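You operate a simulated robot arm through the tools that you are given. There is no shell and no other tool. Be economical: measure what you need, move in short steps, check, and stop when the job is done.

Carry out the task below with a simulated two-armed robot. There is one attempt and no reset: what you move stays moved.

TASK
Pick up the carton from the top of the short carton stack with one hand, pass it to the other hand and put it on the top of the tall carton stack. Set down upright: carton.

The check looks at the end state, three seconds after you hand in, the way a careful person would. Anything else that was tipped, shoved, dropped, spilled or broken makes it a failure.

THE ROBOT
Two 7-joint arms with two-finger parallel grippers on one trunk, on a base that drives. Base frame: it is fixed to the floor where the robot stands at the start and does not move with it; the origin is under the middle of the robot, x ahead of it, y to its left, z up. Lengths are in m, angles in degrees, forces in N, time in s.
The left shoulder is at the start at [0.05, 0.168, 1.107], the right one opposite. With the tool pointing down near the work surface each hand reaches from about 0.1 to 0.66 m from the robot's upright axis, wherever it stands, measured 20 degrees to its own side. Places, roughly: carton [1.25, -3.75, 1]; top of the tall carton stack [2.5, -1.2, 1.5]. Payload 1.57 kg a hand.
The tool frame of a hand sits at the grasp point between the pads (the TCP): z along the fingers, y along the line on which they close. The tips reach 0.03 m beyond it. Largest opening 0.08 m; finger width 0.017, thickness 0.012; the body of the gripper, 0.04 by 0.082 m, starts 0.08 m behind the TCP.
Orientation is told as [roll, pitch, yaw] about the base's x, y, z axes, in that order, counted from this pose: with the fingers straight down and closing along the base's y, the tool's x points along the base's -x, its y along +y and its z along -z.

THE INTERFACE
- The arms move only by the tool step_arm. It takes "left_motion", "right_motion" or both (then of equal length, played together; a hand with none holds still); each is a list of rows, each a list of 6 numbers: the shift along the tool's x, y, z in m, then the turn, a rotation vector about the tool's x, y, z in degrees. In form: [[dx, dy, dz, rx, ry, rz], ...]. A call has 1 to 10 rows; each row shifts and turns the commanded pose from where the row before left it, along the tool's axes as they then stand. "left_jaw" and "right_jaw" are, for a hand that has rows, the gripper command, from -1 (fully open) to 1 (shut), values between in proportion, set as the call begins (left out, the last holds). Rows are played at 5 a second. More than 0.05 m and 8.6 degrees between two rows, or a gripper value outside its range, and nothing of the call is played. A pose out of reach is approached as far as the arm can. The call stops where the force on the tool passes 40 N (or 10 N more than at its start, if that is more) or the arm is blocked; 0.2 s more then pass. The fingers move at their own pace (about 0.045 m/s each) and stop on an object; they squeeze with about 41 N. The grip force told is the motor's: it shows also when the fingers shut on nothing. Time passes only in rows, and 0.2 s behind the last, so rows that do not move let the fingers close. It gives the time, the measured TCP pose, the force on the tool (base axes), the opening and the grip force at its end, in the units of the frame above (readings bear some noise), with the torque about the TCP (base axes, N m) and any sound that the robot's microphone picked up.
- Cameras (640 x 400 px; columns grow to the right, rows downward): "scene" is now at [0.1289, 0.002, 1.3328]; the picture's right is [0.11, -0.99, 0.00], its down [-0.48, -0.05, -0.87] and it looks along [0.87, 0.09, -0.49] (base axes); focal length 257 px, centre (320, 200). "left" rides on the left gripper at [0.072, 0.007, -0.122] in its tool frame; the picture's right is [-0.09, 1.00, 0.00], its down [-0.84, -0.08, -0.54] and it looks along [-0.54, -0.05, 0.84] (tool axes); focal length 238 px, centre (320, 200). "right" rides on the right gripper at [0.072, -0.007, -0.122] in its tool frame; the picture's right is [0.09, 1.00, 0.00], its down [-0.84, 0.08, -0.54] and it looks along [-0.54, 0.05, 0.84] (tool axes); focal length 238 px, centre (320, 200). There is no depth. A picture from a camera that has moved, and an enlarged one, comes with that camera's place and axes in the base frame and with its lens. The place of the scene camera against the robot may be out by one fixed shift of up to 0.012 m in any direction.
- get_image(camera): a new picture of that camera. It takes no simulated time.
- move_column(by): slides the trunk up (or, below 0, down) by that many m; the arms and the scene camera ride with it, the base frame stays. It gives what a move gives, with no picture.
- roll_base(legs): drives the robot by 1 to 6 legs, each [ahead, left, turn to the left] in m, m and degrees, along the robot's own axes; the way and the turn of a leg run together, so that a leg with both is an arc; at most 1.5 m and 180 degrees a leg. The arms and the cameras ride along, it lands a little off, and it stops where it bumps. It gives what a move gives.
- head_to(pan, tilt): turns the head with the scene camera to pan (to the left, within 80 degrees either way) and tilt (down, from -29 to 69), counted from straight ahead of the robot. It gives what a move gives.
- inspect(camera, box): a new picture of the part [left, top, right, bottom] of that camera's present view, enlarged. It takes no simulated time.
- finish_job(): hands the job in; it is judged then, once.

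Work in short steps. Places have to be worked out from the pictures, the camera data and where the tool is seen: move nearer, look again, correct. Check each grasp and each placing, and mend what went wrong. You have 135 turns and 102 pictures in all, those below and enlarged ones among them. Open the grippers and draw the arms clear of the work before you hand the job in, unless the task says otherwise; then end with one line.

The tools are called after "Request:" by a JSON object that holds its "fn" and its "kwargs". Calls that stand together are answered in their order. step_arm: Moves the arms, as the interface text tells. Its arguments: {"type":"object","properties":{"left_motion":{"type":"array"},"left_jaw":{"type":"number"},"right_motion":{"type":"array"},"right_jaw":{"type":"number"}},"required":[]} The other tools are called the same way: move_column (by) slides the trunk up or down; roll_base (legs) drives the base; head_to (pan, tilt) turns the head that bears the scene camera; get_image (camera) takes a picture; inspect (camera, box) takes an enlarged picture of a part of a camera's view; finish_job () hands the job in.

At the start:

```text
time: 0.0
left_tcp_pos: [0.3673, 0.1817, 1.178]
left_tool_rot: [0.0, 0.0, 0.0]
left_force: [0.3, -1.0, -0.3]
left_ft_torque: [0.02, -0.01, -0.02]
left_grip_width: 0.0798
left_gripper_force: 0.0
right_tcp_pos: [0.3766, -0.1659, 1.1695]
right_tool_rot: [0.0, 0.1, -0.1]
right_force: [0.4, -0.4, 0.1]
right_ft_torque: [0.0, 0.01, 0.02]
right_grip_width: 0.0798
right_gripper_force: 0.1
trunk travel left (down, up): [-0.275, 0.168]
robot x, y, heading: [-0.0043, -0.0007, -0.1]
head pan, tilt: [6.0, 29.1]
```

scene: 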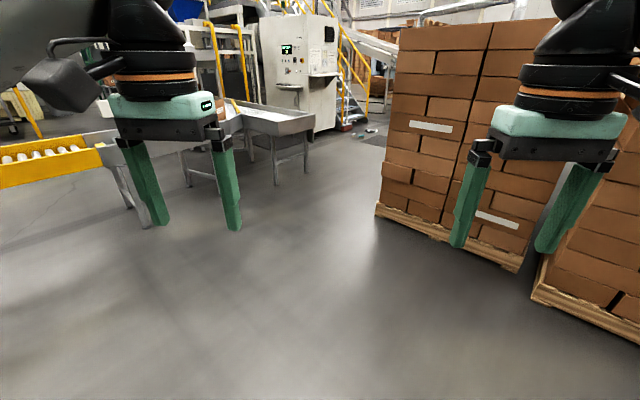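
right: 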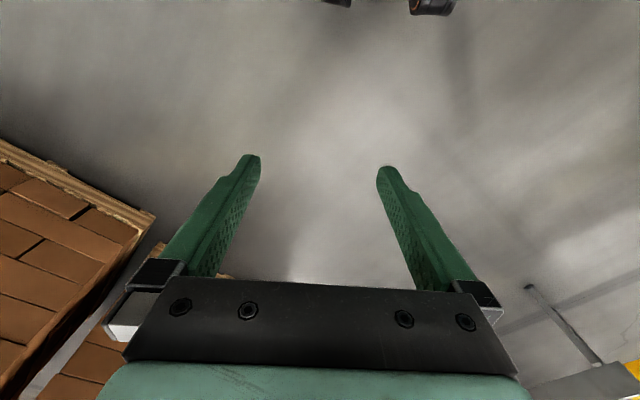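
left: 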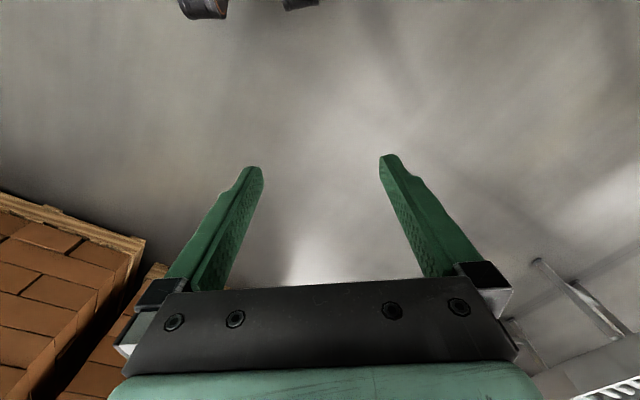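

The carton is to my right and behind the near pallets; I turn the head right to see the surroundings.

Request:
{"fn": "head_to", "kwargs": {"pan": -70, "tilt": 15}}

Request:
{"fn": "get_image", "kwargs": {"camera": "scene"}}

Request:
{"fn": "head_to", "kwargs": {"pan": -25, "tilt": 10}}

Request:
{"fn": "get_image", "kwargs": {"camera": "scene"}}

```text
time: 1.5
left_tcp_pos: [0.3684, 0.182, 1.178]
left_tool_rot: [0.1, 0.0, 0.0]
left_force: [0.5, 0.5, 0.0]
left_ft_torque: [-0.02, 0.01, 0.01]
left_grip_width: 0.0798
left_gripper_force: 0.1
right_tcp_pos: [0.375, -0.165, 1.1688]
right_tool_rot: [-0.1, 0.0, -0.2]
right_force: [0.3, 0.5, -0.2]
right_ft_torque: [0.04, 0.0, -0.03]
right_grip_width: 0.0801
right_gripper_force: 0.0
trunk travel left (down, up): [-0.275, 0.168]
robot x, y, heading: [0.0006, 0.0003, 0.2]
head pan, tilt: [-70.0, 15.0]
```

```text
98 pictures are left
camera scene: at [0.0706, -0.0953, 1.3556], right [-0.94, -0.34, 0.0], down [-0.09, 0.24, -0.97], along [0.33, -0.91, -0.26], focal length 257 px, centre (320, 200)
```

scene: 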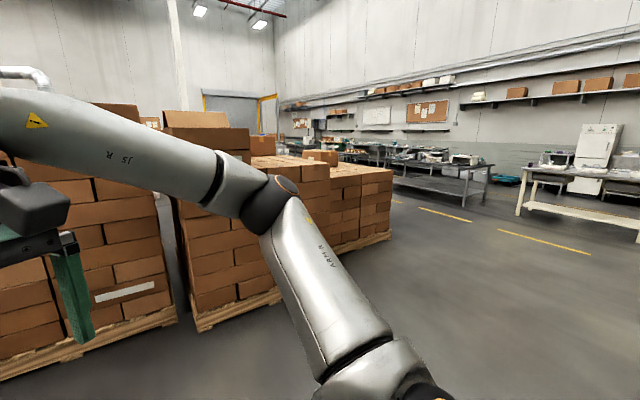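

```text
time: 2.6
left_tcp_pos: [0.368, 0.1816, 1.1777]
left_tool_rot: [-0.1, 0.0, 0.0]
left_force: [-0.1, -0.4, -0.4]
left_ft_torque: [0.02, -0.01, 0.0]
left_grip_width: 0.0798
left_gripper_force: 0.0
right_tcp_pos: [0.377, -0.1659, 1.1692]
right_tool_rot: [0.1, 0.0, -0.1]
right_force: [-1.0, -1.2, 0.5]
right_ft_torque: [0.03, 0.02, 0.01]
right_grip_width: 0.0799
right_gripper_force: 0.0
trunk travel left (down, up): [-0.275, 0.168]
robot x, y, heading: [0.0004, 0.0022, -0.1]
head pan, tilt: [-25.0, 10.0]
```

```text
97 pictures are left
camera scene: at [0.1228, -0.0468, 1.3637], right [-0.42, -0.91, 0.0], down [-0.16, 0.07, -0.98], along [0.89, -0.42, -0.17], focal length 257 px, centre (320, 200)
```

scene: 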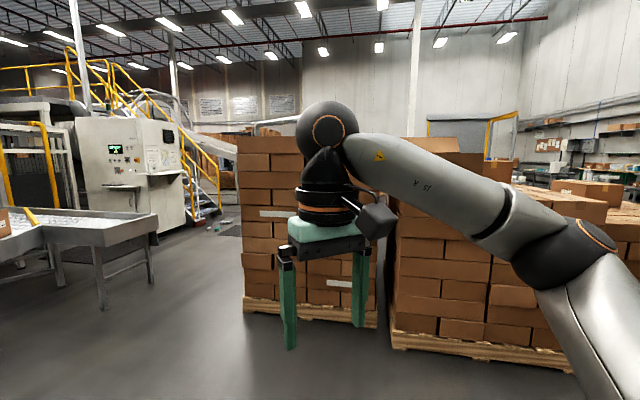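

The small carton seems to sit on the farther, lower stack at about (1.3,-3.7,1.0). I turn right and drive along the open aisle, then look left.

Request:
{"fn": "roll_base", "kwargs": {"legs": [[-0.2, 0, 0], [0, 0, -90], [1.3, 0, 0]]}}

Request:
{"fn": "head_to", "kwargs": {"pan": 40, "tilt": 20}}

Request:
{"fn": "get_image", "kwargs": {"camera": "scene"}}

```text
time: 14.1
left_tcp_pos: [-0.0074, -1.6557, 1.1778]
left_tool_rot: [0.0, 0.0, -89.5]
left_force: [-0.2, -0.2, -0.1]
left_ft_torque: [0.02, -0.03, -0.01]
left_grip_width: 0.0801
left_gripper_force: 0.1
right_tcp_pos: [-0.3529, -1.6669, 1.1682]
right_tool_rot: [0.0, -0.1, -89.5]
right_force: [0.3, 0.5, 0.4]
right_ft_torque: [0.0, 0.01, -0.01]
right_grip_width: 0.0798
right_gripper_force: 0.1
trunk travel left (down, up): [-0.275, 0.168]
robot x, y, heading: [-0.1887, -1.2892, -89.6]
head pan, tilt: [-25.0, 10.0]
```

```text
time: 15.5
left_tcp_pos: [-0.0053, -1.6567, 1.1776]
left_tool_rot: [0.0, 0.0, -89.5]
left_force: [-0.3, 0.5, -0.2]
left_ft_torque: [-0.03, 0.02, -0.04]
left_grip_width: 0.0803
left_gripper_force: 0.0
right_tcp_pos: [-0.353, -1.6669, 1.169]
right_tool_rot: [0.1, 0.0, -89.7]
right_force: [0.1, -0.8, 0.6]
right_ft_torque: [-0.01, 0.01, -0.04]
right_grip_width: 0.0801
right_gripper_force: 0.0
trunk travel left (down, up): [-0.275, 0.168]
robot x, y, heading: [-0.1893, -1.2877, -89.6]
head pan, tilt: [40.0, 20.0]
```

```text
96 pictures are left
camera scene: at [-0.1312, -1.4079, 1.3474], right [-0.76, -0.65, 0.0], down [-0.22, 0.26, -0.94], along [0.61, -0.72, -0.34], focal length 257 px, centre (320, 200)
```

scene: 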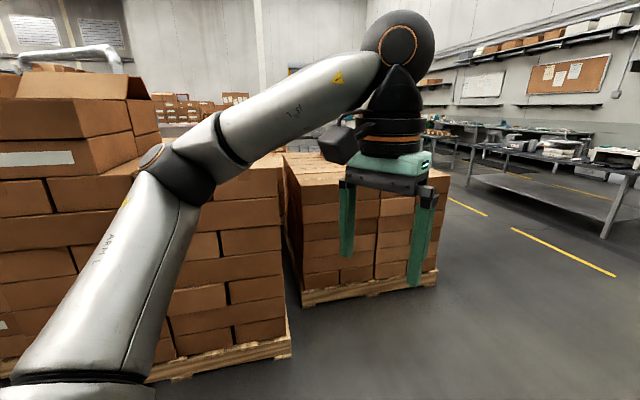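

Pallet 3 is rotated ~53°, with near face from about (0.92,-2.45) to (0.26,-3.33). I drive on past it and look at its far right side.

Request:
{"fn": "roll_base", "kwargs": {"legs": [[0, -0.2, 0], [1.5, 0, 0], [1.3, 0, 0], [0, 0, 90]]}}

Request:
{"fn": "head_to", "kwargs": {"pan": 10, "tilt": 20}}

Request:
{"fn": "get_image", "kwargs": {"camera": "scene"}}

```text
time: 34.7
left_tcp_pos: [0.002, -3.8861, 1.1779]
left_tool_rot: [0.1, 0.0, 1.0]
left_force: [0.5, 0.5, -1.5]
left_ft_torque: [0.01, -0.01, -0.02]
left_grip_width: 0.0801
left_gripper_force: 0.1
right_tcp_pos: [0.0153, -4.234, 1.1678]
right_tool_rot: [0.0, 0.0, 0.9]
right_force: [0.2, 0.0, 0.8]
right_ft_torque: [0.04, -0.02, -0.03]
right_grip_width: 0.0799
right_gripper_force: 0.1
trunk travel left (down, up): [-0.275, 0.168]
robot x, y, heading: [-0.3651, -4.0715, 1.5]
head pan, tilt: [40.0, 20.0]
```

```text
time: 35.7
left_tcp_pos: [0.0024, -3.8861, 1.1782]
left_tool_rot: [0.0, 0.0, 1.0]
left_force: [-0.2, -0.1, -0.7]
left_ft_torque: [-0.05, -0.01, 0.0]
left_grip_width: 0.08
left_gripper_force: 0.0
right_tcp_pos: [0.0161, -4.2341, 1.1676]
right_tool_rot: [0.1, 0.0, 0.9]
right_force: [0.6, -0.6, -0.1]
right_ft_torque: [-0.01, -0.02, 0.01]
right_grip_width: 0.0802
right_gripper_force: 0.3
trunk travel left (down, up): [-0.275, 0.168]
robot x, y, heading: [-0.3625, -4.0762, 1.0]
head pan, tilt: [10.0, 20.0]
```

```text
95 pictures are left
camera scene: at [-0.2334, -4.063, 1.3474], right [0.19, -0.98, 0.0], down [-0.34, -0.07, -0.94], along [0.92, 0.18, -0.34], focal length 257 px, centre (320, 200)
```

scene: 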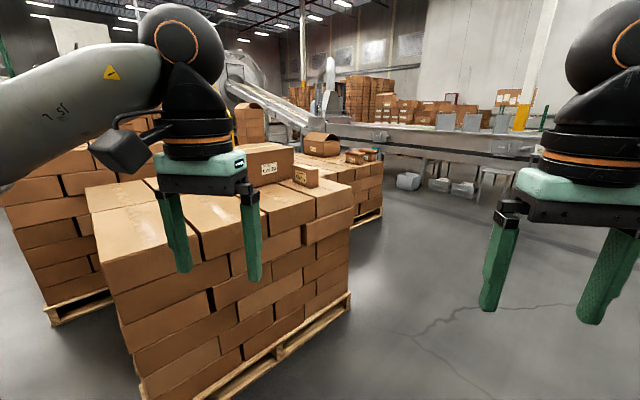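

A small labelled box shows at (306,176) beside a bigger one. I zoom in.

Request:
{"fn": "inspect", "kwargs": {"camera": "scene", "box": [210, 110, 400, 230]}}

```text
3.33 times, centred on (305, 170) of scene
camera zoom: at [-0.2334, -4.063, 1.3474], right [0.19, -0.98, 0.0], down [-0.34, -0.07, -0.94], along [0.92, 0.18, -0.34], focal length 856 px, centre (370, 300)
```

zoom: 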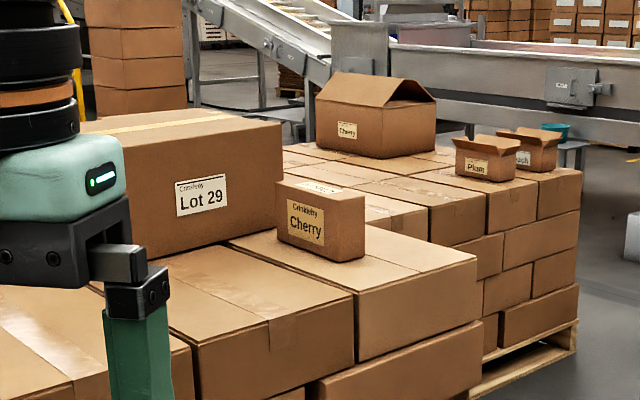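

The "Cherry" box matches the target (≈(1.2,-3.7), stack top ≈0.9). It's ~0.2 m from the stack's right side edge, so I drive to that side and face the stack (heading ≈57°).

Request:
{"fn": "roll_base", "kwargs": {"legs": [[0, -0.3, 0], [1.15, 0, 0], [0, 0, 56]]}}

Request:
{"fn": "head_to", "kwargs": {"pan": 0, "tilt": 35}}

Request:
{"fn": "get_image", "kwargs": {"camera": "scene"}}

Request:
{"fn": "get_image", "kwargs": {"camera": "right"}}

```text
time: 46.9
left_tcp_pos: [0.8403, -3.9458, 1.1785]
left_tool_rot: [-0.1, 0.0, 57.5]
left_force: [0.1, -0.3, 0.1]
left_ft_torque: [0.01, 0.0, 0.02]
left_grip_width: 0.0801
left_gripper_force: 0.1
right_tcp_pos: [1.1376, -4.1253, 1.1685]
right_tool_rot: [-0.1, -0.1, 57.4]
right_force: [0.8, -0.5, 0.0]
right_ft_torque: [-0.02, 0.01, 0.0]
right_grip_width: 0.0802
right_gripper_force: 0.0
trunk travel left (down, up): [-0.275, 0.168]
robot x, y, heading: [0.7984, -4.352, 57.7]
head pan, tilt: [10.0, 20.0]
```

```text
time: 47.6
left_tcp_pos: [0.8402, -3.9452, 1.1776]
left_tool_rot: [0.0, 0.0, 57.6]
left_force: [-0.2, 0.0, 0.3]
left_ft_torque: [-0.03, 0.02, 0.01]
left_grip_width: 0.0799
left_gripper_force: 0.0
right_tcp_pos: [1.1372, -4.1267, 1.1699]
right_tool_rot: [0.1, 0.0, 57.3]
right_force: [-0.5, 0.2, 0.3]
right_ft_torque: [-0.03, 0.01, -0.02]
right_grip_width: 0.08
right_gripper_force: 0.0
trunk travel left (down, up): [-0.275, 0.168]
robot x, y, heading: [0.7954, -4.352, 57.3]
head pan, tilt: [0.0, 35.0]
```

```text
93 pictures are left
camera scene: at [0.8625, -4.253, 1.3236], right [0.84, -0.54, 0.0], down [-0.31, -0.48, -0.82], along [0.44, 0.69, -0.57], focal length 257 px, centre (320, 200)
```

scene: 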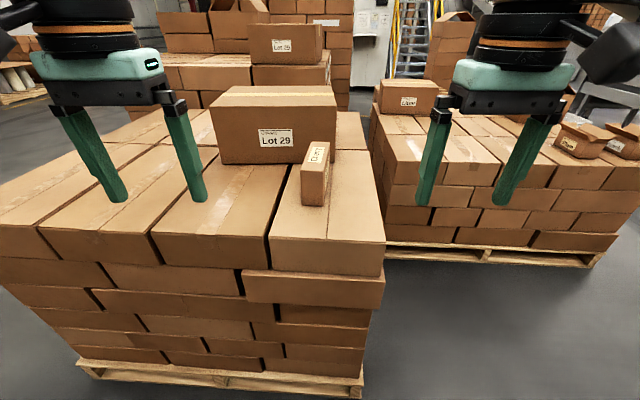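

```text
92 pictures are left
camera right: at [1.104, -4.1907, 1.2902], right [-0.89, 0.46, 0.0], down [0.39, 0.75, 0.54], along [0.25, 0.48, -0.84], focal length 238 px, centre (320, 200)
```

right: 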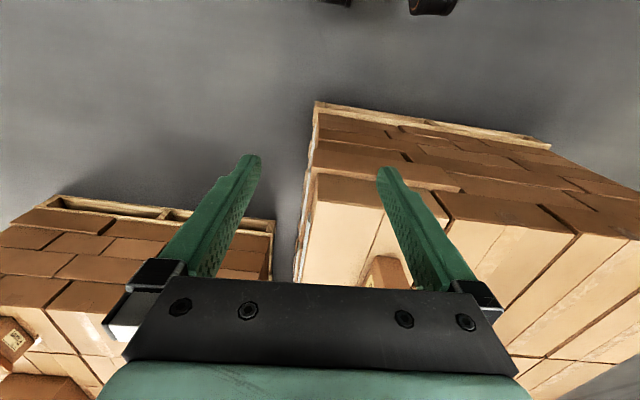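

The carton is straight ahead, standing narrow side towards me, in front of the Lot 29 box. I zoom in to measure.

Request:
{"fn": "inspect", "kwargs": {"camera": "scene", "box": [250, 110, 410, 210]}}

```text
4.00 times, centred on (330, 160) of scene
camera zoom: at [0.8625, -4.253, 1.3236], right [0.84, -0.54, 0.0], down [-0.31, -0.48, -0.82], along [0.44, 0.69, -0.57], focal length 1028 px, centre (280, 360)
```

zoom: 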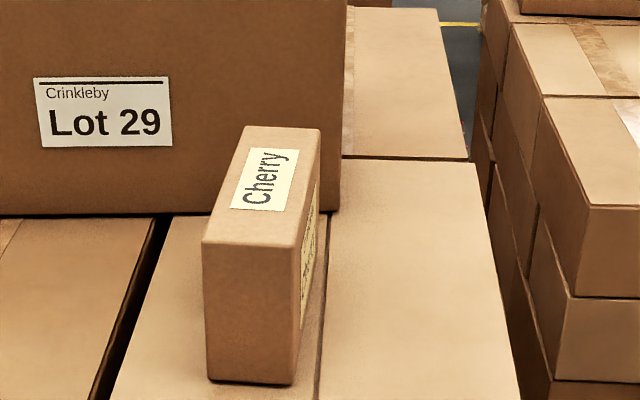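

Measured: carton ≈0.06 wide, 0.195 long, 0.11 high, centre ≈(1.225,-3.67), stack top ≈0.895, long axis ≈51° heading. I step closer and left so the right hand can reach its near half with a tilted grasp.

Request:
{"fn": "roll_base", "kwargs": {"legs": [[0, 0.14, 0], [0.11, 0, 0]]}}

Request:
{"fn": "head_to", "kwargs": {"pan": -10, "tilt": 40}}

Request:
{"fn": "get_image", "kwargs": {"camera": "scene"}}

```text
time: 50.3
left_tcp_pos: [0.7813, -3.777, 1.1779]
left_tool_rot: [0.1, -0.1, 57.5]
left_force: [-0.5, -0.4, 0.9]
left_ft_torque: [-0.03, 0.04, 0.0]
left_grip_width: 0.0801
left_gripper_force: 0.1
right_tcp_pos: [1.0779, -3.9569, 1.1699]
right_tool_rot: [0.1, 0.1, 57.5]
right_force: [0.2, 0.6, -0.9]
right_ft_torque: [-0.03, -0.02, -0.02]
right_grip_width: 0.0801
right_gripper_force: 0.0
trunk travel left (down, up): [-0.275, 0.168]
robot x, y, heading: [0.7361, -4.1843, 57.6]
head pan, tilt: [0.0, 35.0]
```

```text
time: 51.0
left_tcp_pos: [0.7814, -3.7774, 1.1788]
left_tool_rot: [0.0, -0.1, 57.4]
left_force: [0.4, -0.5, 0.3]
left_ft_torque: [-0.02, 0.02, -0.03]
left_grip_width: 0.0798
left_gripper_force: 0.1
right_tcp_pos: [1.0779, -3.9584, 1.1685]
right_tool_rot: [0.1, 0.0, 57.4]
right_force: [-0.1, 0.1, 0.1]
right_ft_torque: [-0.03, -0.03, -0.01]
right_grip_width: 0.0803
right_gripper_force: 0.0
trunk travel left (down, up): [-0.275, 0.168]
robot x, y, heading: [0.7396, -4.1857, 57.3]
head pan, tilt: [-10.0, 40.0]
```

```text
90 pictures are left
camera scene: at [0.8132, -4.0968, 1.316], right [0.74, -0.68, 0.0], down [-0.43, -0.47, -0.77], along [0.52, 0.57, -0.64], focal length 257 px, centre (320, 200)
```

scene: 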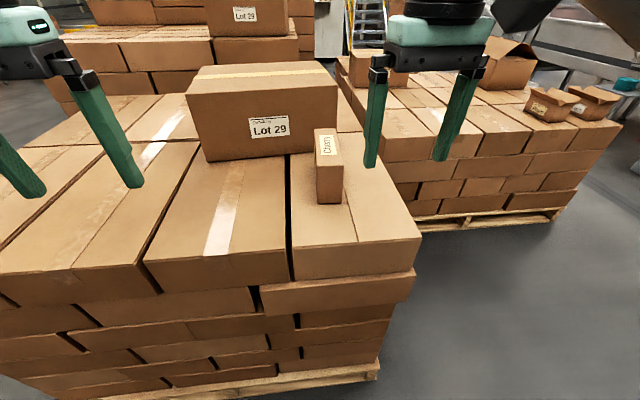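

The carton's near face centre is at ≈(1.163,-3.75), consistent with before. I yaw and tilt the right hand 30° forward, then move most of the way to a pre-grasp pose.

Request:
{"fn": "step_arm", "kwargs": {"right_motion": [[0, 0, 0, 0, 0, 6.6], [0, 0, 0, 0, -7.5, 0], [0, 0, 0, 0, -7.5, 0], [0, 0, 0, 0, -7.5, 0], [0, 0, 0, 0, -7.5, 0], [-0.0225, 0.0109, 0.0342, 0, 0, 0], [-0.0225, 0.0109, 0.0342, 0, 0, 0], [-0.0225, 0.0109, 0.0342, 0, 0, 0], [-0.0225, 0.0109, 0.0342, 0, 0, 0]], "right_jaw": -1}}

Request:
{"fn": "get_image", "kwargs": {"camera": "scene"}}

Request:
{"fn": "get_image", "kwargs": {"camera": "right"}}

```text
time: 53.0
left_tcp_pos: [0.7803, -3.7786, 1.1779]
left_tool_rot: [0.0, -0.1, 57.6]
left_force: [1.1, -0.1, -0.1]
left_ft_torque: [-0.01, -0.02, 0.04]
left_grip_width: 0.0801
left_gripper_force: 0.0
right_tcp_pos: [1.1363, -3.8145, 1.0962]
right_tool_rot: [0.0, -30.1, 50.8]
right_force: [-0.8, 0.1, 1.1]
right_ft_torque: [0.0, -0.02, 0.0]
right_grip_width: 0.0801
right_gripper_force: 0.1
trunk travel left (down, up): [-0.275, 0.168]
robot x, y, heading: [0.7388, -4.1844, 57.6]
head pan, tilt: [-10.0, 40.0]
```

```text
89 pictures are left
camera scene: at [0.8133, -4.0964, 1.316], right [0.74, -0.68, 0.0], down [-0.43, -0.47, -0.77], along [0.52, 0.56, -0.64], focal length 257 px, centre (320, 200)
```

scene: 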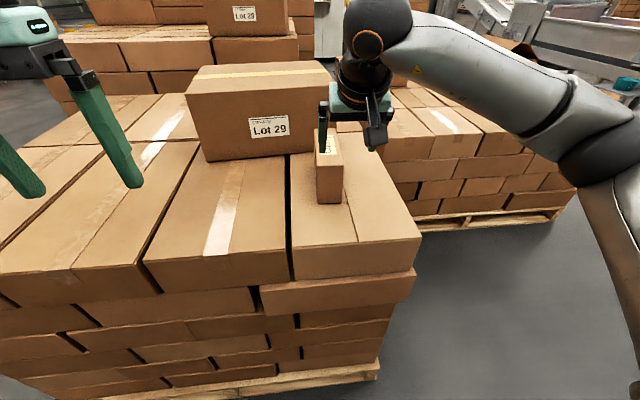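

```text
88 pictures are left
camera right: at [1.0622, -3.9158, 1.165], right [-0.82, 0.57, -0.05], down [0.23, 0.4, 0.89], along [0.52, 0.72, -0.46], focal length 238 px, centre (320, 200)
```

right: 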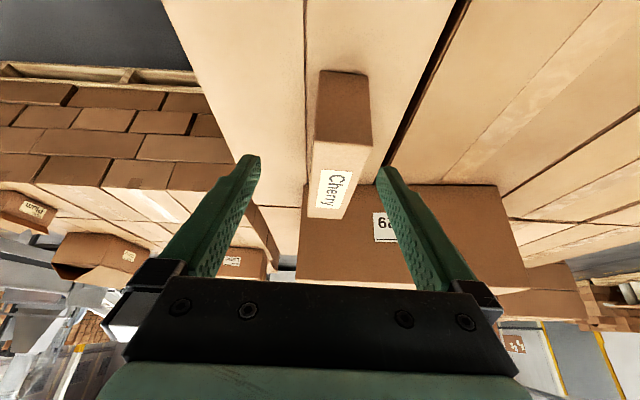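

The hand camera shows yaw aligned, with the carton 0.021 m towards tool +y and its near top edge 0.057 m ahead. I shift accordingly and go part way down the approach line.

Request:
{"fn": "step_arm", "kwargs": {"right_motion": [[-0.02, 0.0108, 0, 0, 0, 0], [-0.02, 0.0107, 0, 0, 0, 0], [0, 0, 0.035, 0, 0, 0], [0, 0, 0.035, 0, 0, 0]], "right_jaw": -1}}

Request:
{"fn": "get_image", "kwargs": {"camera": "right"}}

Request:
{"fn": "inspect", "kwargs": {"camera": "scene", "box": [250, 90, 410, 220]}}

```text
time: 54.0
left_tcp_pos: [0.7811, -3.7767, 1.1786]
left_tool_rot: [0.0, -0.1, 57.4]
left_force: [0.3, 0.9, -0.4]
left_ft_torque: [0.02, 0.05, 0.01]
left_grip_width: 0.0799
left_gripper_force: 0.1
right_tcp_pos: [1.1636, -3.7485, 1.0545]
right_tool_rot: [0.1, -29.9, 50.8]
right_force: [1.0, -0.2, -0.9]
right_ft_torque: [-0.03, -0.02, 0.02]
right_grip_width: 0.08
right_gripper_force: 0.1
trunk travel left (down, up): [-0.275, 0.168]
robot x, y, heading: [0.7366, -4.1855, 57.8]
head pan, tilt: [-10.0, 40.0]
```

```text
87 pictures are left
camera right: at [1.0908, -3.8497, 1.1241], right [-0.82, 0.57, -0.04], down [0.23, 0.4, 0.89], along [0.52, 0.72, -0.46], focal length 238 px, centre (320, 200)
```

right: 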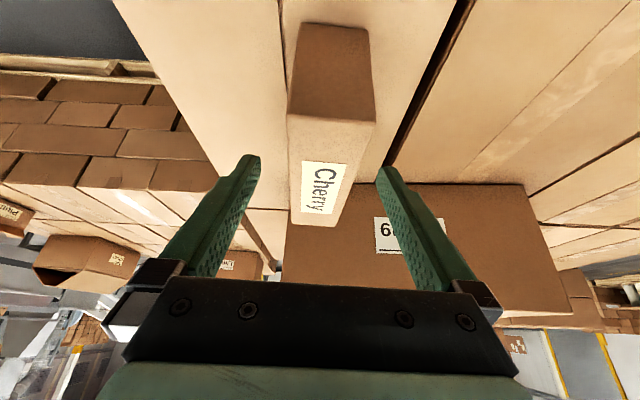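

```text
3.08 times, centred on (330, 155) of scene
camera zoom: at [0.8133, -4.0966, 1.316], right [0.74, -0.68, 0.0], down [-0.43, -0.47, -0.77], along [0.52, 0.56, -0.64], focal length 791 px, centre (289, 338)
```

zoom: 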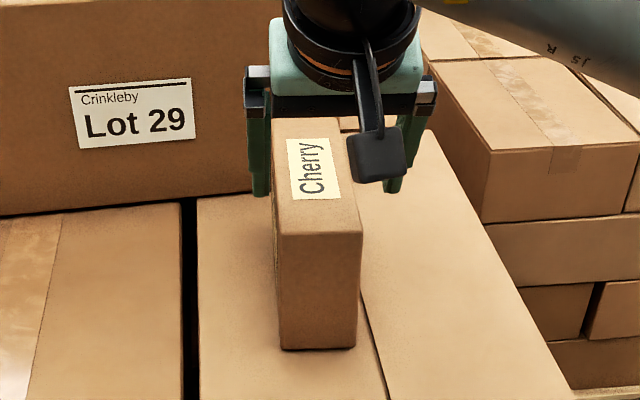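

Carton is now 4–5 mm to +y, and the approach line ends ≈0.06 m in from its near face. I correct y and descend along the tool axis.

Request:
{"fn": "step_arm", "kwargs": {"right_motion": [[0, 0.0045, 0, 0, 0, 0], [0, 0, 0.035, 0, 0, 0], [0, 0, 0.035, 0, 0, 0], [0, 0, 0.034, 0, 0, 0]], "right_jaw": -1}}

Request:
{"fn": "get_image", "kwargs": {"camera": "right"}}

Request:
{"fn": "inspect", "kwargs": {"camera": "scene", "box": [250, 90, 410, 220]}}

```text
time: 55.0
left_tcp_pos: [0.7812, -3.7772, 1.1781]
left_tool_rot: [-0.1, 0.0, 57.3]
left_force: [-0.8, 0.1, 0.2]
left_ft_torque: [0.03, 0.01, 0.02]
left_grip_width: 0.0802
left_gripper_force: 0.0
right_tcp_pos: [1.1933, -3.705, 0.963]
right_tool_rot: [0.1, -30.1, 50.8]
right_force: [-1.4, 0.7, -0.6]
right_ft_torque: [0.02, 0.01, -0.01]
right_grip_width: 0.08
right_gripper_force: 0.2
trunk travel left (down, up): [-0.275, 0.168]
robot x, y, heading: [0.7349, -4.1848, 57.7]
head pan, tilt: [-10.0, 40.0]
```

```text
85 pictures are left
camera right: at [1.1198, -3.8059, 1.0335], right [-0.82, 0.57, -0.05], down [0.23, 0.4, 0.89], along [0.52, 0.72, -0.46], focal length 238 px, centre (320, 200)
```

right: 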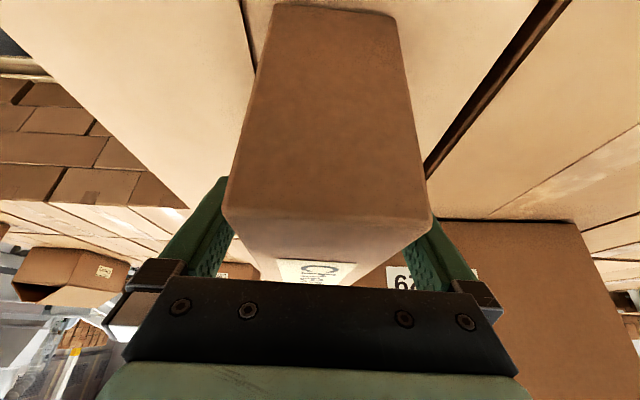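

```text
3.08 times, centred on (330, 155) of scene
camera zoom: at [0.8133, -4.0966, 1.316], right [0.74, -0.68, 0.0], down [-0.43, -0.47, -0.77], along [0.52, 0.56, -0.64], focal length 791 px, centre (289, 338)
```

zoom: 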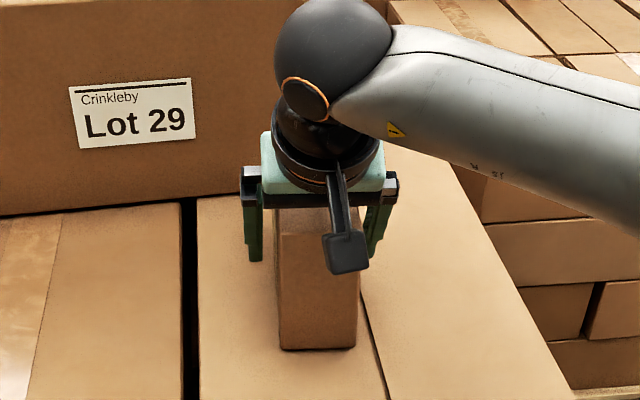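

The fingers straddle the carton with free space on both sides. I close.

Request:
{"fn": "step_arm", "kwargs": {"right_motion": [[0, 0, 0, 0, 0, 0], [0, 0, 0, 0, 0, 0], [0, 0, 0, 0, 0, 0], [0, 0, 0, 0, 0, 0], [0, 0, 0, 0, 0, 0]], "right_jaw": 1}}

```text
time: 56.2
left_tcp_pos: [0.7805, -3.7772, 1.1786]
left_tool_rot: [-0.1, 0.1, 57.5]
left_force: [-0.5, 0.2, -0.4]
left_ft_torque: [0.0, -0.02, 0.0]
left_grip_width: 0.0801
left_gripper_force: 0.1
right_tcp_pos: [1.1927, -3.7057, 0.9637]
right_tool_rot: [0.1, -29.9, 50.8]
right_force: [1.3, -1.5, 0.8]
right_ft_torque: [0.07, -0.25, -0.15]
right_grip_width: 0.0599
right_gripper_force: 40.8
trunk travel left (down, up): [-0.275, 0.168]
robot x, y, heading: [0.7391, -4.1871, 57.6]
head pan, tilt: [-10.0, 40.0]
```

Gripped at 0.060 m. I lift straight up 0.15 m and check.

Request:
{"fn": "step_arm", "kwargs": {"right_motion": [[-0.01, 0, -0.0173, 0, 0, 0], [-0.015, 0, -0.026, 0, 0, 0], [-0.015, 0, -0.026, 0, 0, 0], [-0.015, 0, -0.026, 0, 0, 0], [-0.015, 0, -0.026, 0, 0, 0]]}}

Request:
{"fn": "get_image", "kwargs": {"camera": "scene"}}

Request:
{"fn": "get_image", "kwargs": {"camera": "right"}}

```text
time: 57.4
left_tcp_pos: [0.7818, -3.777, 1.1771]
left_tool_rot: [0.0, -0.1, 57.5]
left_force: [0.4, 0.1, 0.3]
left_ft_torque: [-0.04, 0.03, 0.01]
left_grip_width: 0.0801
left_gripper_force: 0.1
right_tcp_pos: [1.1929, -3.7046, 1.1057]
right_tool_rot: [0.1, -30.0, 50.7]
right_force: [0.2, -0.2, -3.3]
right_ft_torque: [-0.12, 0.07, -0.02]
right_grip_width: 0.0599
right_gripper_force: 40.9
trunk travel left (down, up): [-0.275, 0.168]
robot x, y, heading: [0.7395, -4.1874, 57.5]
head pan, tilt: [-10.0, 40.0]
```

```text
83 pictures are left
camera scene: at [0.8131, -4.0967, 1.316], right [0.74, -0.68, 0.0], down [-0.43, -0.47, -0.77], along [0.52, 0.56, -0.64], focal length 257 px, centre (320, 200)
```

scene: 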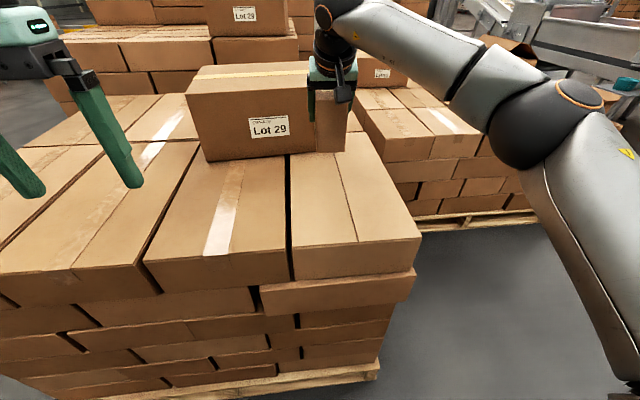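

```text
82 pictures are left
camera right: at [1.1195, -3.8066, 1.1738], right [-0.82, 0.57, -0.05], down [0.23, 0.4, 0.89], along [0.52, 0.72, -0.46], focal length 238 px, centre (320, 200)
```

right: 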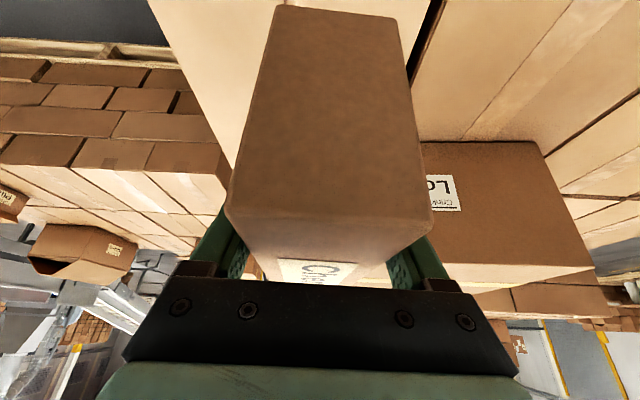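

Held firmly, ~0.33 kg, no slip. I draw the carton back towards me, then back the base off from the stack.

Request:
{"fn": "step_arm", "kwargs": {"right_motion": [[0.0346, 0, -0.02, 0, 0, 0], [0.0346, 0, -0.02, 0, 0, 0], [0.0346, 0, -0.02, 0, 0, 0], [0.0346, 0, -0.02, 0, 0, 0], [0.0346, 0, -0.02, 0, 0, 0]]}}

Request:
{"fn": "roll_base", "kwargs": {"legs": [[-0.5, 0, 0]]}}

Request:
{"fn": "get_image", "kwargs": {"camera": "scene"}}

```text
time: 58.6
left_tcp_pos: [0.7799, -3.7775, 1.1787]
left_tool_rot: [0.0, 0.0, 57.6]
left_force: [0.6, -0.6, -0.6]
left_ft_torque: [-0.01, 0.01, 0.02]
left_grip_width: 0.0801
left_gripper_force: 0.1
right_tcp_pos: [1.0674, -3.8621, 1.1042]
right_tool_rot: [0.1, -30.0, 50.7]
right_force: [0.0, -0.4, -3.1]
right_ft_torque: [-0.1, 0.05, 0.0]
right_grip_width: 0.0596
right_gripper_force: 41.4
trunk travel left (down, up): [-0.275, 0.168]
robot x, y, heading: [0.7333, -4.1884, 57.7]
head pan, tilt: [-10.0, 40.0]
```

```text
time: 61.6
left_tcp_pos: [0.511, -4.2012, 1.1782]
left_tool_rot: [0.0, -0.1, 57.4]
left_force: [0.7, 0.4, 0.1]
left_ft_torque: [0.04, 0.04, -0.01]
left_grip_width: 0.0802
left_gripper_force: 0.0
right_tcp_pos: [0.7966, -4.2871, 1.104]
right_tool_rot: [0.0, -30.0, 50.7]
right_force: [0.2, 0.0, -3.7]
right_ft_torque: [-0.1, 0.08, 0.04]
right_grip_width: 0.0598
right_gripper_force: 40.8
trunk travel left (down, up): [-0.275, 0.168]
robot x, y, heading: [0.465, -4.6086, 57.0]
head pan, tilt: [-10.0, 40.0]
```

```text
81 pictures are left
camera scene: at [0.543, -4.5204, 1.316], right [0.74, -0.68, 0.0], down [-0.44, -0.47, -0.77], along [0.52, 0.56, -0.64], focal length 257 px, centre (320, 200)
```

scene: 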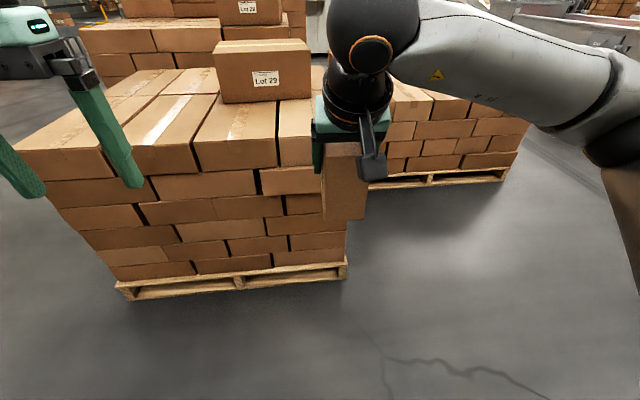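

Clear of the stack. Now I yaw the right hand ~96° to the left about the vertical so that the carton's free end points to my left, ready for the left hand.

Request:
{"fn": "step_arm", "kwargs": {"right_motion": [[0, 0, 0, -4.02, 0, -6.97], [0, 0, 0, -4.02, 0, -6.97], [0, 0, 0, -4.02, 0, -6.97], [0, 0, 0, -4.02, 0, -6.97], [0, 0, 0, -4.02, 0, -6.97], [0, 0, 0, -4.02, 0, -6.97]]}}

Request:
{"fn": "step_arm", "kwargs": {"right_motion": [[0, 0, 0, -4.02, 0, -6.97], [0, 0, 0, -4.02, 0, -6.97], [0, 0, 0, -4.02, 0, -6.97], [0, 0, 0, -4.02, 0, -6.97], [0, 0, 0, -4.02, 0, -6.97], [0, 0, 0, -4.02, 0, -6.97]]}}

Request:
{"fn": "get_image", "kwargs": {"camera": "scene"}}

```text
time: 63.0
left_tcp_pos: [0.5116, -4.2016, 1.1771]
left_tool_rot: [0.0, 0.0, 57.6]
left_force: [-0.1, 0.3, 0.2]
left_ft_torque: [0.01, 0.0, 0.0]
left_grip_width: 0.0798
left_gripper_force: 0.0
right_tcp_pos: [0.7972, -4.2863, 1.104]
right_tool_rot: [0.0, -30.0, 99.0]
right_force: [-0.8, -0.6, -3.9]
right_ft_torque: [-0.12, -0.04, 0.03]
right_grip_width: 0.0599
right_gripper_force: 41.3
trunk travel left (down, up): [-0.275, 0.168]
robot x, y, heading: [0.4641, -4.6088, 57.5]
head pan, tilt: [-10.0, 40.0]
```

```text
time: 64.4
left_tcp_pos: [0.5096, -4.2006, 1.178]
left_tool_rot: [-0.1, 0.0, 57.4]
left_force: [1.3, 0.9, -0.3]
left_ft_torque: [0.02, -0.01, 0.01]
left_grip_width: 0.08
left_gripper_force: 0.1
right_tcp_pos: [0.7162, -4.3941, 1.132]
right_tool_rot: [0.5, -29.7, 143.7]
right_force: [-0.9, 0.0, -3.8]
right_ft_torque: [-0.06, -0.11, 0.03]
right_grip_width: 0.0596
right_gripper_force: 40.9
right hand out of reach, approached as far as the arm can: row 3, 4, 5, 6
trunk travel left (down, up): [-0.275, 0.168]
robot x, y, heading: [0.4659, -4.6084, 57.1]
head pan, tilt: [-10.0, 40.0]
```

```text
80 pictures are left
camera scene: at [0.5422, -4.5197, 1.316], right [0.74, -0.68, 0.0], down [-0.44, -0.47, -0.77], along [0.52, 0.56, -0.64], focal length 257 px, centre (320, 200)
```

scene: 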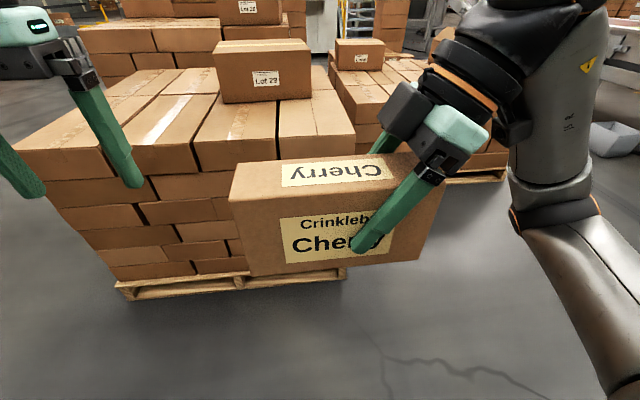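

Right arm reached its limit near 86° relative yaw; that is enough. I shift the commanded pose toward the body (tool +y) to see whether the command is still the unreachable one.

Request:
{"fn": "step_arm", "kwargs": {"right_motion": [[0, 0.04, 0, 0, 0, 0], [0, 0.04, 0, 0, 0, 0]]}}

```text
time: 65.0
left_tcp_pos: [0.5111, -4.2012, 1.178]
left_tool_rot: [0.1, 0.0, 57.4]
left_force: [0.9, -0.7, -0.5]
left_ft_torque: [0.0, -0.03, 0.02]
left_grip_width: 0.0799
left_gripper_force: 0.0
right_tcp_pos: [0.6683, -4.4591, 1.131]
right_tool_rot: [0.5, -29.6, 143.7]
right_force: [0.8, -0.1, -4.2]
right_ft_torque: [-0.05, -0.1, -0.02]
right_grip_width: 0.0599
right_gripper_force: 41.6
trunk travel left (down, up): [-0.275, 0.168]
robot x, y, heading: [0.4652, -4.6097, 57.2]
head pan, tilt: [-10.0, 40.0]
```

The command resyncs to the actual pose. I move the carton forward 0.08 and left 0.05 to a central handover point, watching whether it stays reachable.

Request:
{"fn": "step_arm", "kwargs": {"right_motion": [[-0.0144, -0.027, 0.0083, 0, 0, 0], [-0.0144, -0.027, 0.0083, 0, 0, 0], [-0.0144, -0.027, 0.0083, 0, 0, 0]]}}

```text
time: 65.8
left_tcp_pos: [0.51, -4.2017, 1.1779]
left_tool_rot: [-0.1, 0.0, 57.4]
left_force: [-0.4, 0.2, 0.8]
left_ft_torque: [-0.03, 0.0, 0.01]
left_grip_width: 0.0799
left_gripper_force: 0.0
right_tcp_pos: [0.6769, -4.363, 1.1308]
right_tool_rot: [0.6, -29.6, 143.7]
right_force: [0.1, 0.6, -4.0]
right_ft_torque: [-0.06, -0.12, -0.01]
right_grip_width: 0.0597
right_gripper_force: 40.9
trunk travel left (down, up): [-0.275, 0.168]
robot x, y, heading: [0.4658, -4.6082, 57.2]
head pan, tilt: [-10.0, 40.0]
```

Right TCP is at (fwd 0.32, lateral -0.045). Now I bring the left hand aside and up, and yaw it towards −90°.

Request:
{"fn": "step_arm", "kwargs": {"left_motion": [[0.015, 0.033, -0.024, 0, 0, 0], [0.015, 0.033, -0.024, 0, 0, 0], [0.015, 0.033, -0.024, 0, 0, 0], [0, 0, 0, 0, 0, 8.3], [0, 0, 0, 0, 0, 8.3], [0, 0, 0, 0, 0, 8.3], [0, 0, 0, 0, 0, 8.3], [0, 0, 0, 0, 0, 8.3], [0, 0, 0, 0, 0, 8.3], [0, 0, 0, 0, 0, 8.3]], "left_jaw": -1}}

Request:
{"fn": "step_arm", "kwargs": {"left_motion": [[0, 0, 0, 0, 0, 8.3], [0, 0, 0, 0, 0, 8.3], [0, 0, 0, 0, 0, 8.3], [0, 0, 0, 0, 0, 8.3], [0, 0, 0, 0, -7.5, 0], [0, 0, 0, 0, -7.5, 0], [0, 0, 0, 0, -7.5, 0], [0, 0, 0, 0, -7.5, 0], [0, 0, 0, 0, -7.5, 0], [0, 0, 0, 0, -7.5, 0]]}}

```text
time: 68.0
left_tcp_pos: [0.4401, -4.2445, 1.1959]
left_tool_rot: [0.0, -0.2, -0.7]
left_force: [0.1, -0.4, -0.4]
left_ft_torque: [-0.02, 0.01, 0.01]
left_grip_width: 0.08
left_gripper_force: 0.0
left hand out of reach, approached as far as the arm can: row 7, 8, 9, 10
right_tcp_pos: [0.6768, -4.3626, 1.1304]
right_tool_rot: [0.5, -29.6, 143.8]
right_force: [0.3, 0.4, -4.1]
right_ft_torque: [-0.06, -0.07, -0.04]
right_grip_width: 0.0597
right_gripper_force: 40.9
trunk travel left (down, up): [-0.275, 0.168]
robot x, y, heading: [0.4636, -4.6078, 57.3]
head pan, tilt: [-10.0, 40.0]
```

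```text
time: 70.2
left_tcp_pos: [0.4631, -4.327, 1.1504]
left_tool_rot: [0.0, -45.2, -33.9]
left_force: [-0.5, -0.5, -0.7]
left_ft_torque: [0.01, 0.03, -0.02]
left_grip_width: 0.0801
left_gripper_force: 0.0
left hand out of reach, approached as far as the arm can: row 1, 2, 3, 4
right_tcp_pos: [0.6775, -4.3636, 1.1315]
right_tool_rot: [0.4, -29.6, 143.7]
right_force: [0.6, 0.7, -3.8]
right_ft_torque: [-0.07, -0.11, -0.04]
right_grip_width: 0.0599
right_gripper_force: 41.2
trunk travel left (down, up): [-0.275, 0.168]
robot x, y, heading: [0.4644, -4.6087, 57.0]
head pan, tilt: [-10.0, 40.0]
```

The left hand has the wanted orientation (45° tilt, pointing right), though it sagged lower. I look at the scene.

Request:
{"fn": "get_image", "kwargs": {"camera": "scene"}}

Request:
{"fn": "get_image", "kwargs": {"camera": "left"}}

```text
79 pictures are left
camera scene: at [0.5429, -4.52, 1.316], right [0.74, -0.68, 0.0], down [-0.44, -0.47, -0.77], along [0.52, 0.56, -0.64], focal length 257 px, centre (320, 200)
```

scene: 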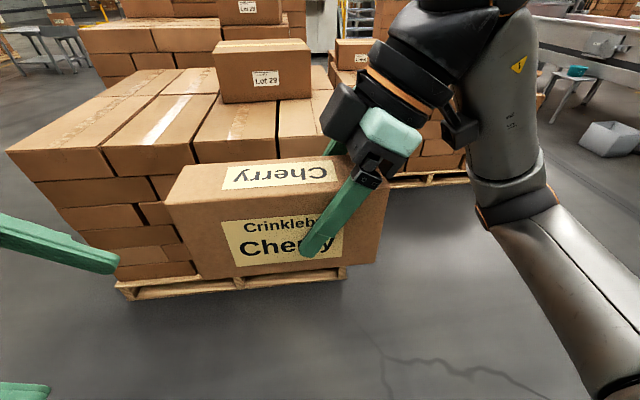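

```text
78 pictures are left
camera left: at [0.3526, -4.246, 1.185], right [0.61, 0.79, 0.07], down [0.13, -0.18, 0.98], along [0.78, -0.59, -0.21], focal length 238 px, centre (320, 200)
```

left: 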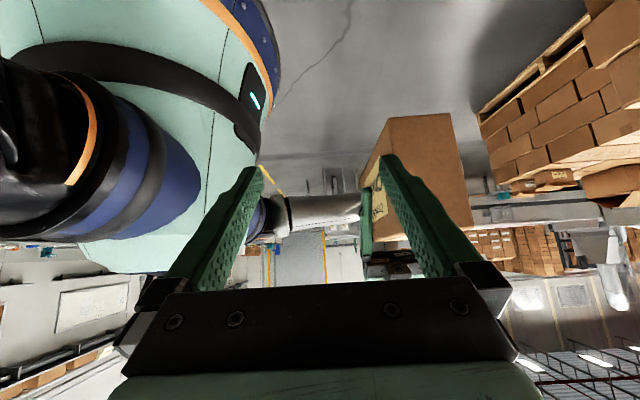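

The carton end is forward of the left hand. I move the left hand forward (tool y) 0.09 with a small yaw trim, then up to the standoff above the approach line.

Request:
{"fn": "step_arm", "kwargs": {"left_motion": [[0, 0.045, 0, 1.7, 0, 1.7], [0, 0.045, 0, 0, 0, 0], [-0.0205, 0, -0.0115, 0, 0, 0], [-0.0205, 0, -0.0115, 0, 0, 0], [-0.0205, 0, -0.0115, 0, 0, 0]], "left_jaw": -1}}

Request:
{"fn": "get_image", "kwargs": {"camera": "left"}}

```text
time: 71.4
left_tcp_pos: [0.5219, -4.3186, 1.2291]
left_tool_rot: [-0.1, -44.9, -36.3]
left_force: [-0.4, -0.3, -0.6]
left_ft_torque: [-0.01, 0.01, 0.04]
left_grip_width: 0.0799
left_gripper_force: 0.1
left hand out of reach, approached as far as the arm can: row 1, 2
right_tcp_pos: [0.6762, -4.3629, 1.1299]
right_tool_rot: [0.5, -29.6, 143.6]
right_force: [0.8, -0.4, -3.5]
right_ft_torque: [-0.06, -0.13, 0.02]
right_grip_width: 0.0593
right_gripper_force: 40.9
trunk travel left (down, up): [-0.275, 0.168]
robot x, y, heading: [0.4621, -4.6104, 57.3]
head pan, tilt: [-10.0, 40.0]
```

```text
77 pictures are left
camera left: at [0.4146, -4.2321, 1.2652], right [0.64, 0.76, 0.07], down [0.12, -0.19, 0.97], along [0.76, -0.62, -0.21], focal length 238 px, centre (320, 200)
```

left: 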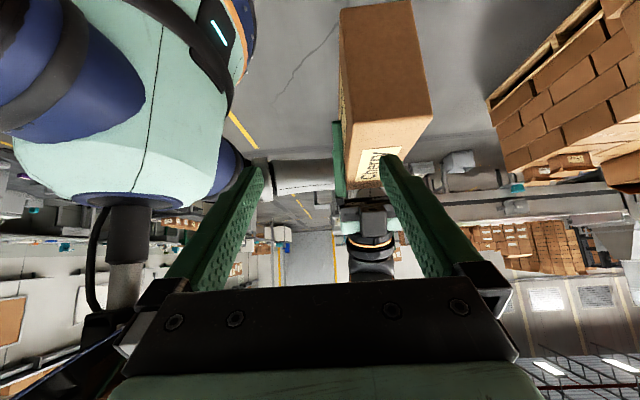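

I zoom on the carton end in the left camera to verify alignment before approaching.

Request:
{"fn": "inspect", "kwargs": {"camera": "left", "box": [240, 0, 480, 200]}}

Request:
{"fn": "inspect", "kwargs": {"camera": "scene", "box": [60, 100, 460, 350]}}

```text
2.00 times, centred on (360, 100) of left
camera zoom: at [0.4146, -4.2321, 1.2652], right [0.64, 0.76, 0.07], down [0.12, -0.19, 0.97], along [0.76, -0.62, -0.21], focal length 477 px, centre (240, 400)
```

zoom: 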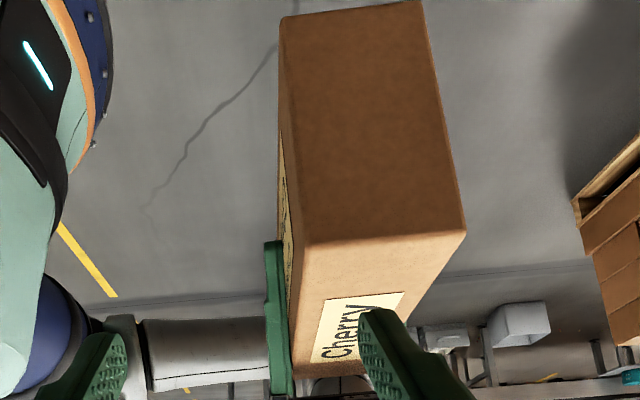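

```text
1.60 times, centred on (260, 225) of scene
camera zoom: at [0.5432, -4.5204, 1.316], right [0.74, -0.68, 0.0], down [-0.44, -0.47, -0.77], along [0.52, 0.56, -0.64], focal length 411 px, centre (416, 160)
```

zoom: 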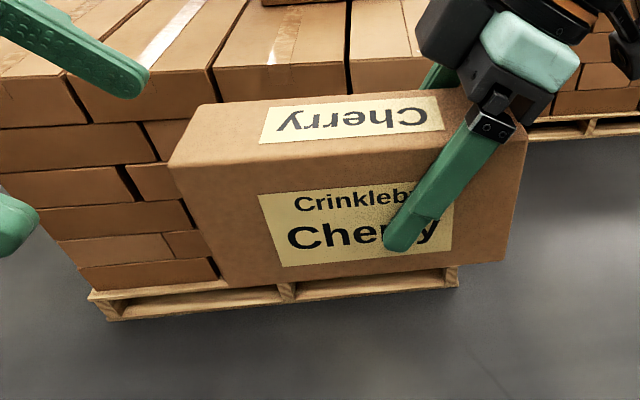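

Alignment is good: carton width 0.060, offset +0.055 in tool y. I bring the carton back 0.055 with the right hand and shift the left hand onto its approach line.

Request:
{"fn": "step_arm", "kwargs": {"right_motion": [[0, 0.0275, 0, 0, 0, 0], [0, 0.0275, 0, 0, 0, 0]], "left_motion": [[0.0125, 0, 0, 0, 0, 0], [0.0125, 0, 0.01, 0, 0, 0]]}}

Request:
{"fn": "inspect", "kwargs": {"camera": "left", "box": [200, 0, 520, 200]}}

```text
time: 72.0
left_tcp_pos: [0.5123, -4.3128, 1.2047]
left_tool_rot: [-0.1, -45.1, -36.3]
left_force: [0.2, -0.9, -0.1]
left_ft_torque: [0.01, 0.0, -0.02]
left_grip_width: 0.0797
left_gripper_force: 0.1
right_tcp_pos: [0.6444, -4.4089, 1.1314]
right_tool_rot: [0.6, -29.7, 143.6]
right_force: [0.3, -0.6, -3.3]
right_ft_torque: [-0.08, -0.1, 0.0]
right_grip_width: 0.0597
right_gripper_force: 41.3
trunk travel left (down, up): [-0.275, 0.168]
robot x, y, heading: [0.462, -4.6062, 57.6]
head pan, tilt: [-10.0, 40.0]
```

```text
2.00 times, centred on (360, 100) of left
camera zoom: at [0.4056, -4.2255, 1.2401], right [0.64, 0.76, 0.07], down [0.12, -0.19, 0.98], along [0.76, -0.62, -0.21], focal length 477 px, centre (240, 400)
```

zoom: 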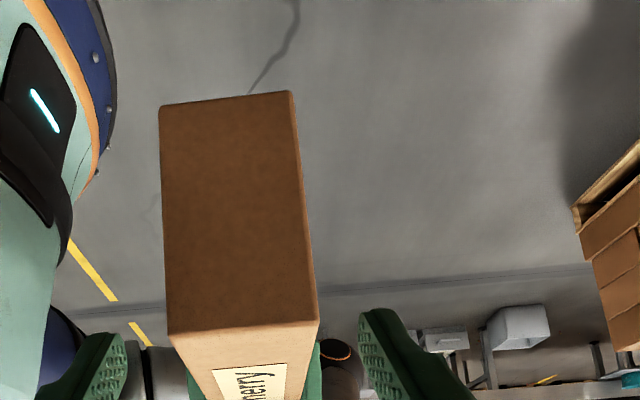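

The carton is now centred (±1 mm) between the left fingers. I advance 0.099 m along the tool axis.

Request:
{"fn": "step_arm", "kwargs": {"left_motion": [[0, 0, 0.025, 0, 0, 0], [0, 0, 0.025, 0, 0, 0], [0, 0, 0.025, 0, 0, 0], [0, 0, 0.024, 0, 0, 0]]}}

Request:
{"fn": "get_image", "kwargs": {"camera": "scene"}}

Request:
{"fn": "get_image", "kwargs": {"camera": "left"}}

```text
time: 73.0
left_tcp_pos: [0.5691, -4.3536, 1.1337]
left_tool_rot: [0.0, -44.9, -36.4]
left_force: [-0.9, -0.2, 0.1]
left_ft_torque: [0.01, 0.0, 0.02]
left_grip_width: 0.0797
left_gripper_force: 0.0
right_tcp_pos: [0.644, -4.4084, 1.1312]
right_tool_rot: [0.6, -29.6, 143.7]
right_force: [-0.8, -1.0, -3.4]
right_ft_torque: [-0.04, -0.08, 0.03]
right_grip_width: 0.0596
right_gripper_force: 40.9
trunk travel left (down, up): [-0.275, 0.168]
robot x, y, heading: [0.4642, -4.6078, 57.3]
head pan, tilt: [-10.0, 40.0]
```

```text
73 pictures are left
camera scene: at [0.5431, -4.5202, 1.316], right [0.74, -0.68, 0.0], down [-0.44, -0.47, -0.77], along [0.52, 0.56, -0.64], focal length 257 px, centre (320, 200)
```

scene: 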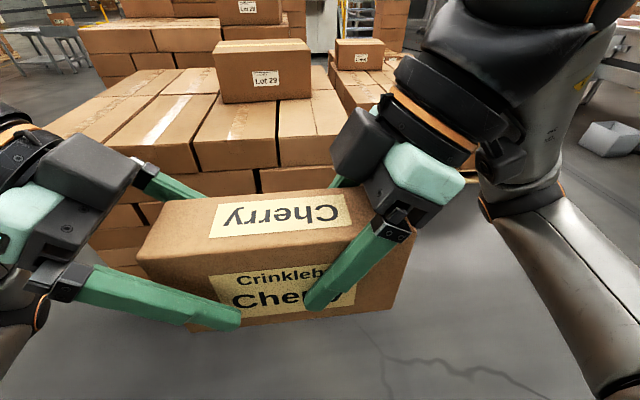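

```text
72 pictures are left
camera left: at [0.4627, -4.2669, 1.1692], right [0.64, 0.76, 0.07], down [0.12, -0.19, 0.98], along [0.76, -0.62, -0.21], focal length 238 px, centre (320, 200)
```

left: 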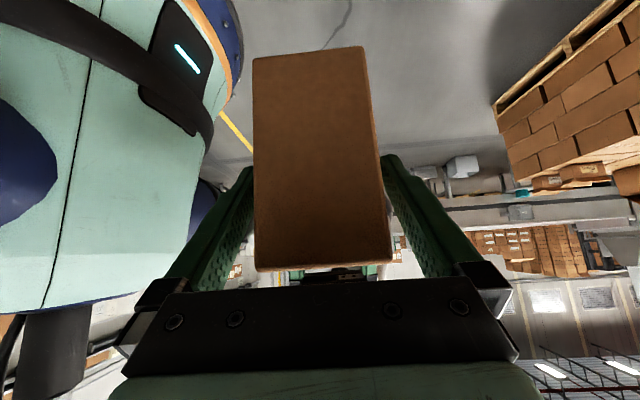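

Both hands straddle the carton well apart. I close the left gripper.

Request:
{"fn": "step_arm", "kwargs": {"left_motion": [[0, 0, 0, 0, 0, 0], [0, 0, 0, 0, 0, 0], [0, 0, 0, 0, 0, 0], [0, 0, 0, 0, 0, 0], [0, 0, 0, 0, 0, 0]], "left_jaw": 1}}

```text
time: 74.2
left_tcp_pos: [0.5696, -4.3546, 1.134]
left_tool_rot: [0.0, -45.0, -36.3]
left_force: [4.5, 0.3, -0.2]
left_ft_torque: [-0.26, 0.52, -0.29]
left_grip_width: 0.06
left_gripper_force: 41.2
right_tcp_pos: [0.6443, -4.407, 1.1308]
right_tool_rot: [0.5, -29.8, 143.8]
right_force: [-4.7, -0.6, -2.4]
right_ft_torque: [0.25, -0.52, 0.55]
right_grip_width: 0.0596
right_gripper_force: 40.6
trunk travel left (down, up): [-0.275, 0.168]
robot x, y, heading: [0.4661, -4.6118, 57.3]
head pan, tilt: [-10.0, 40.0]
```

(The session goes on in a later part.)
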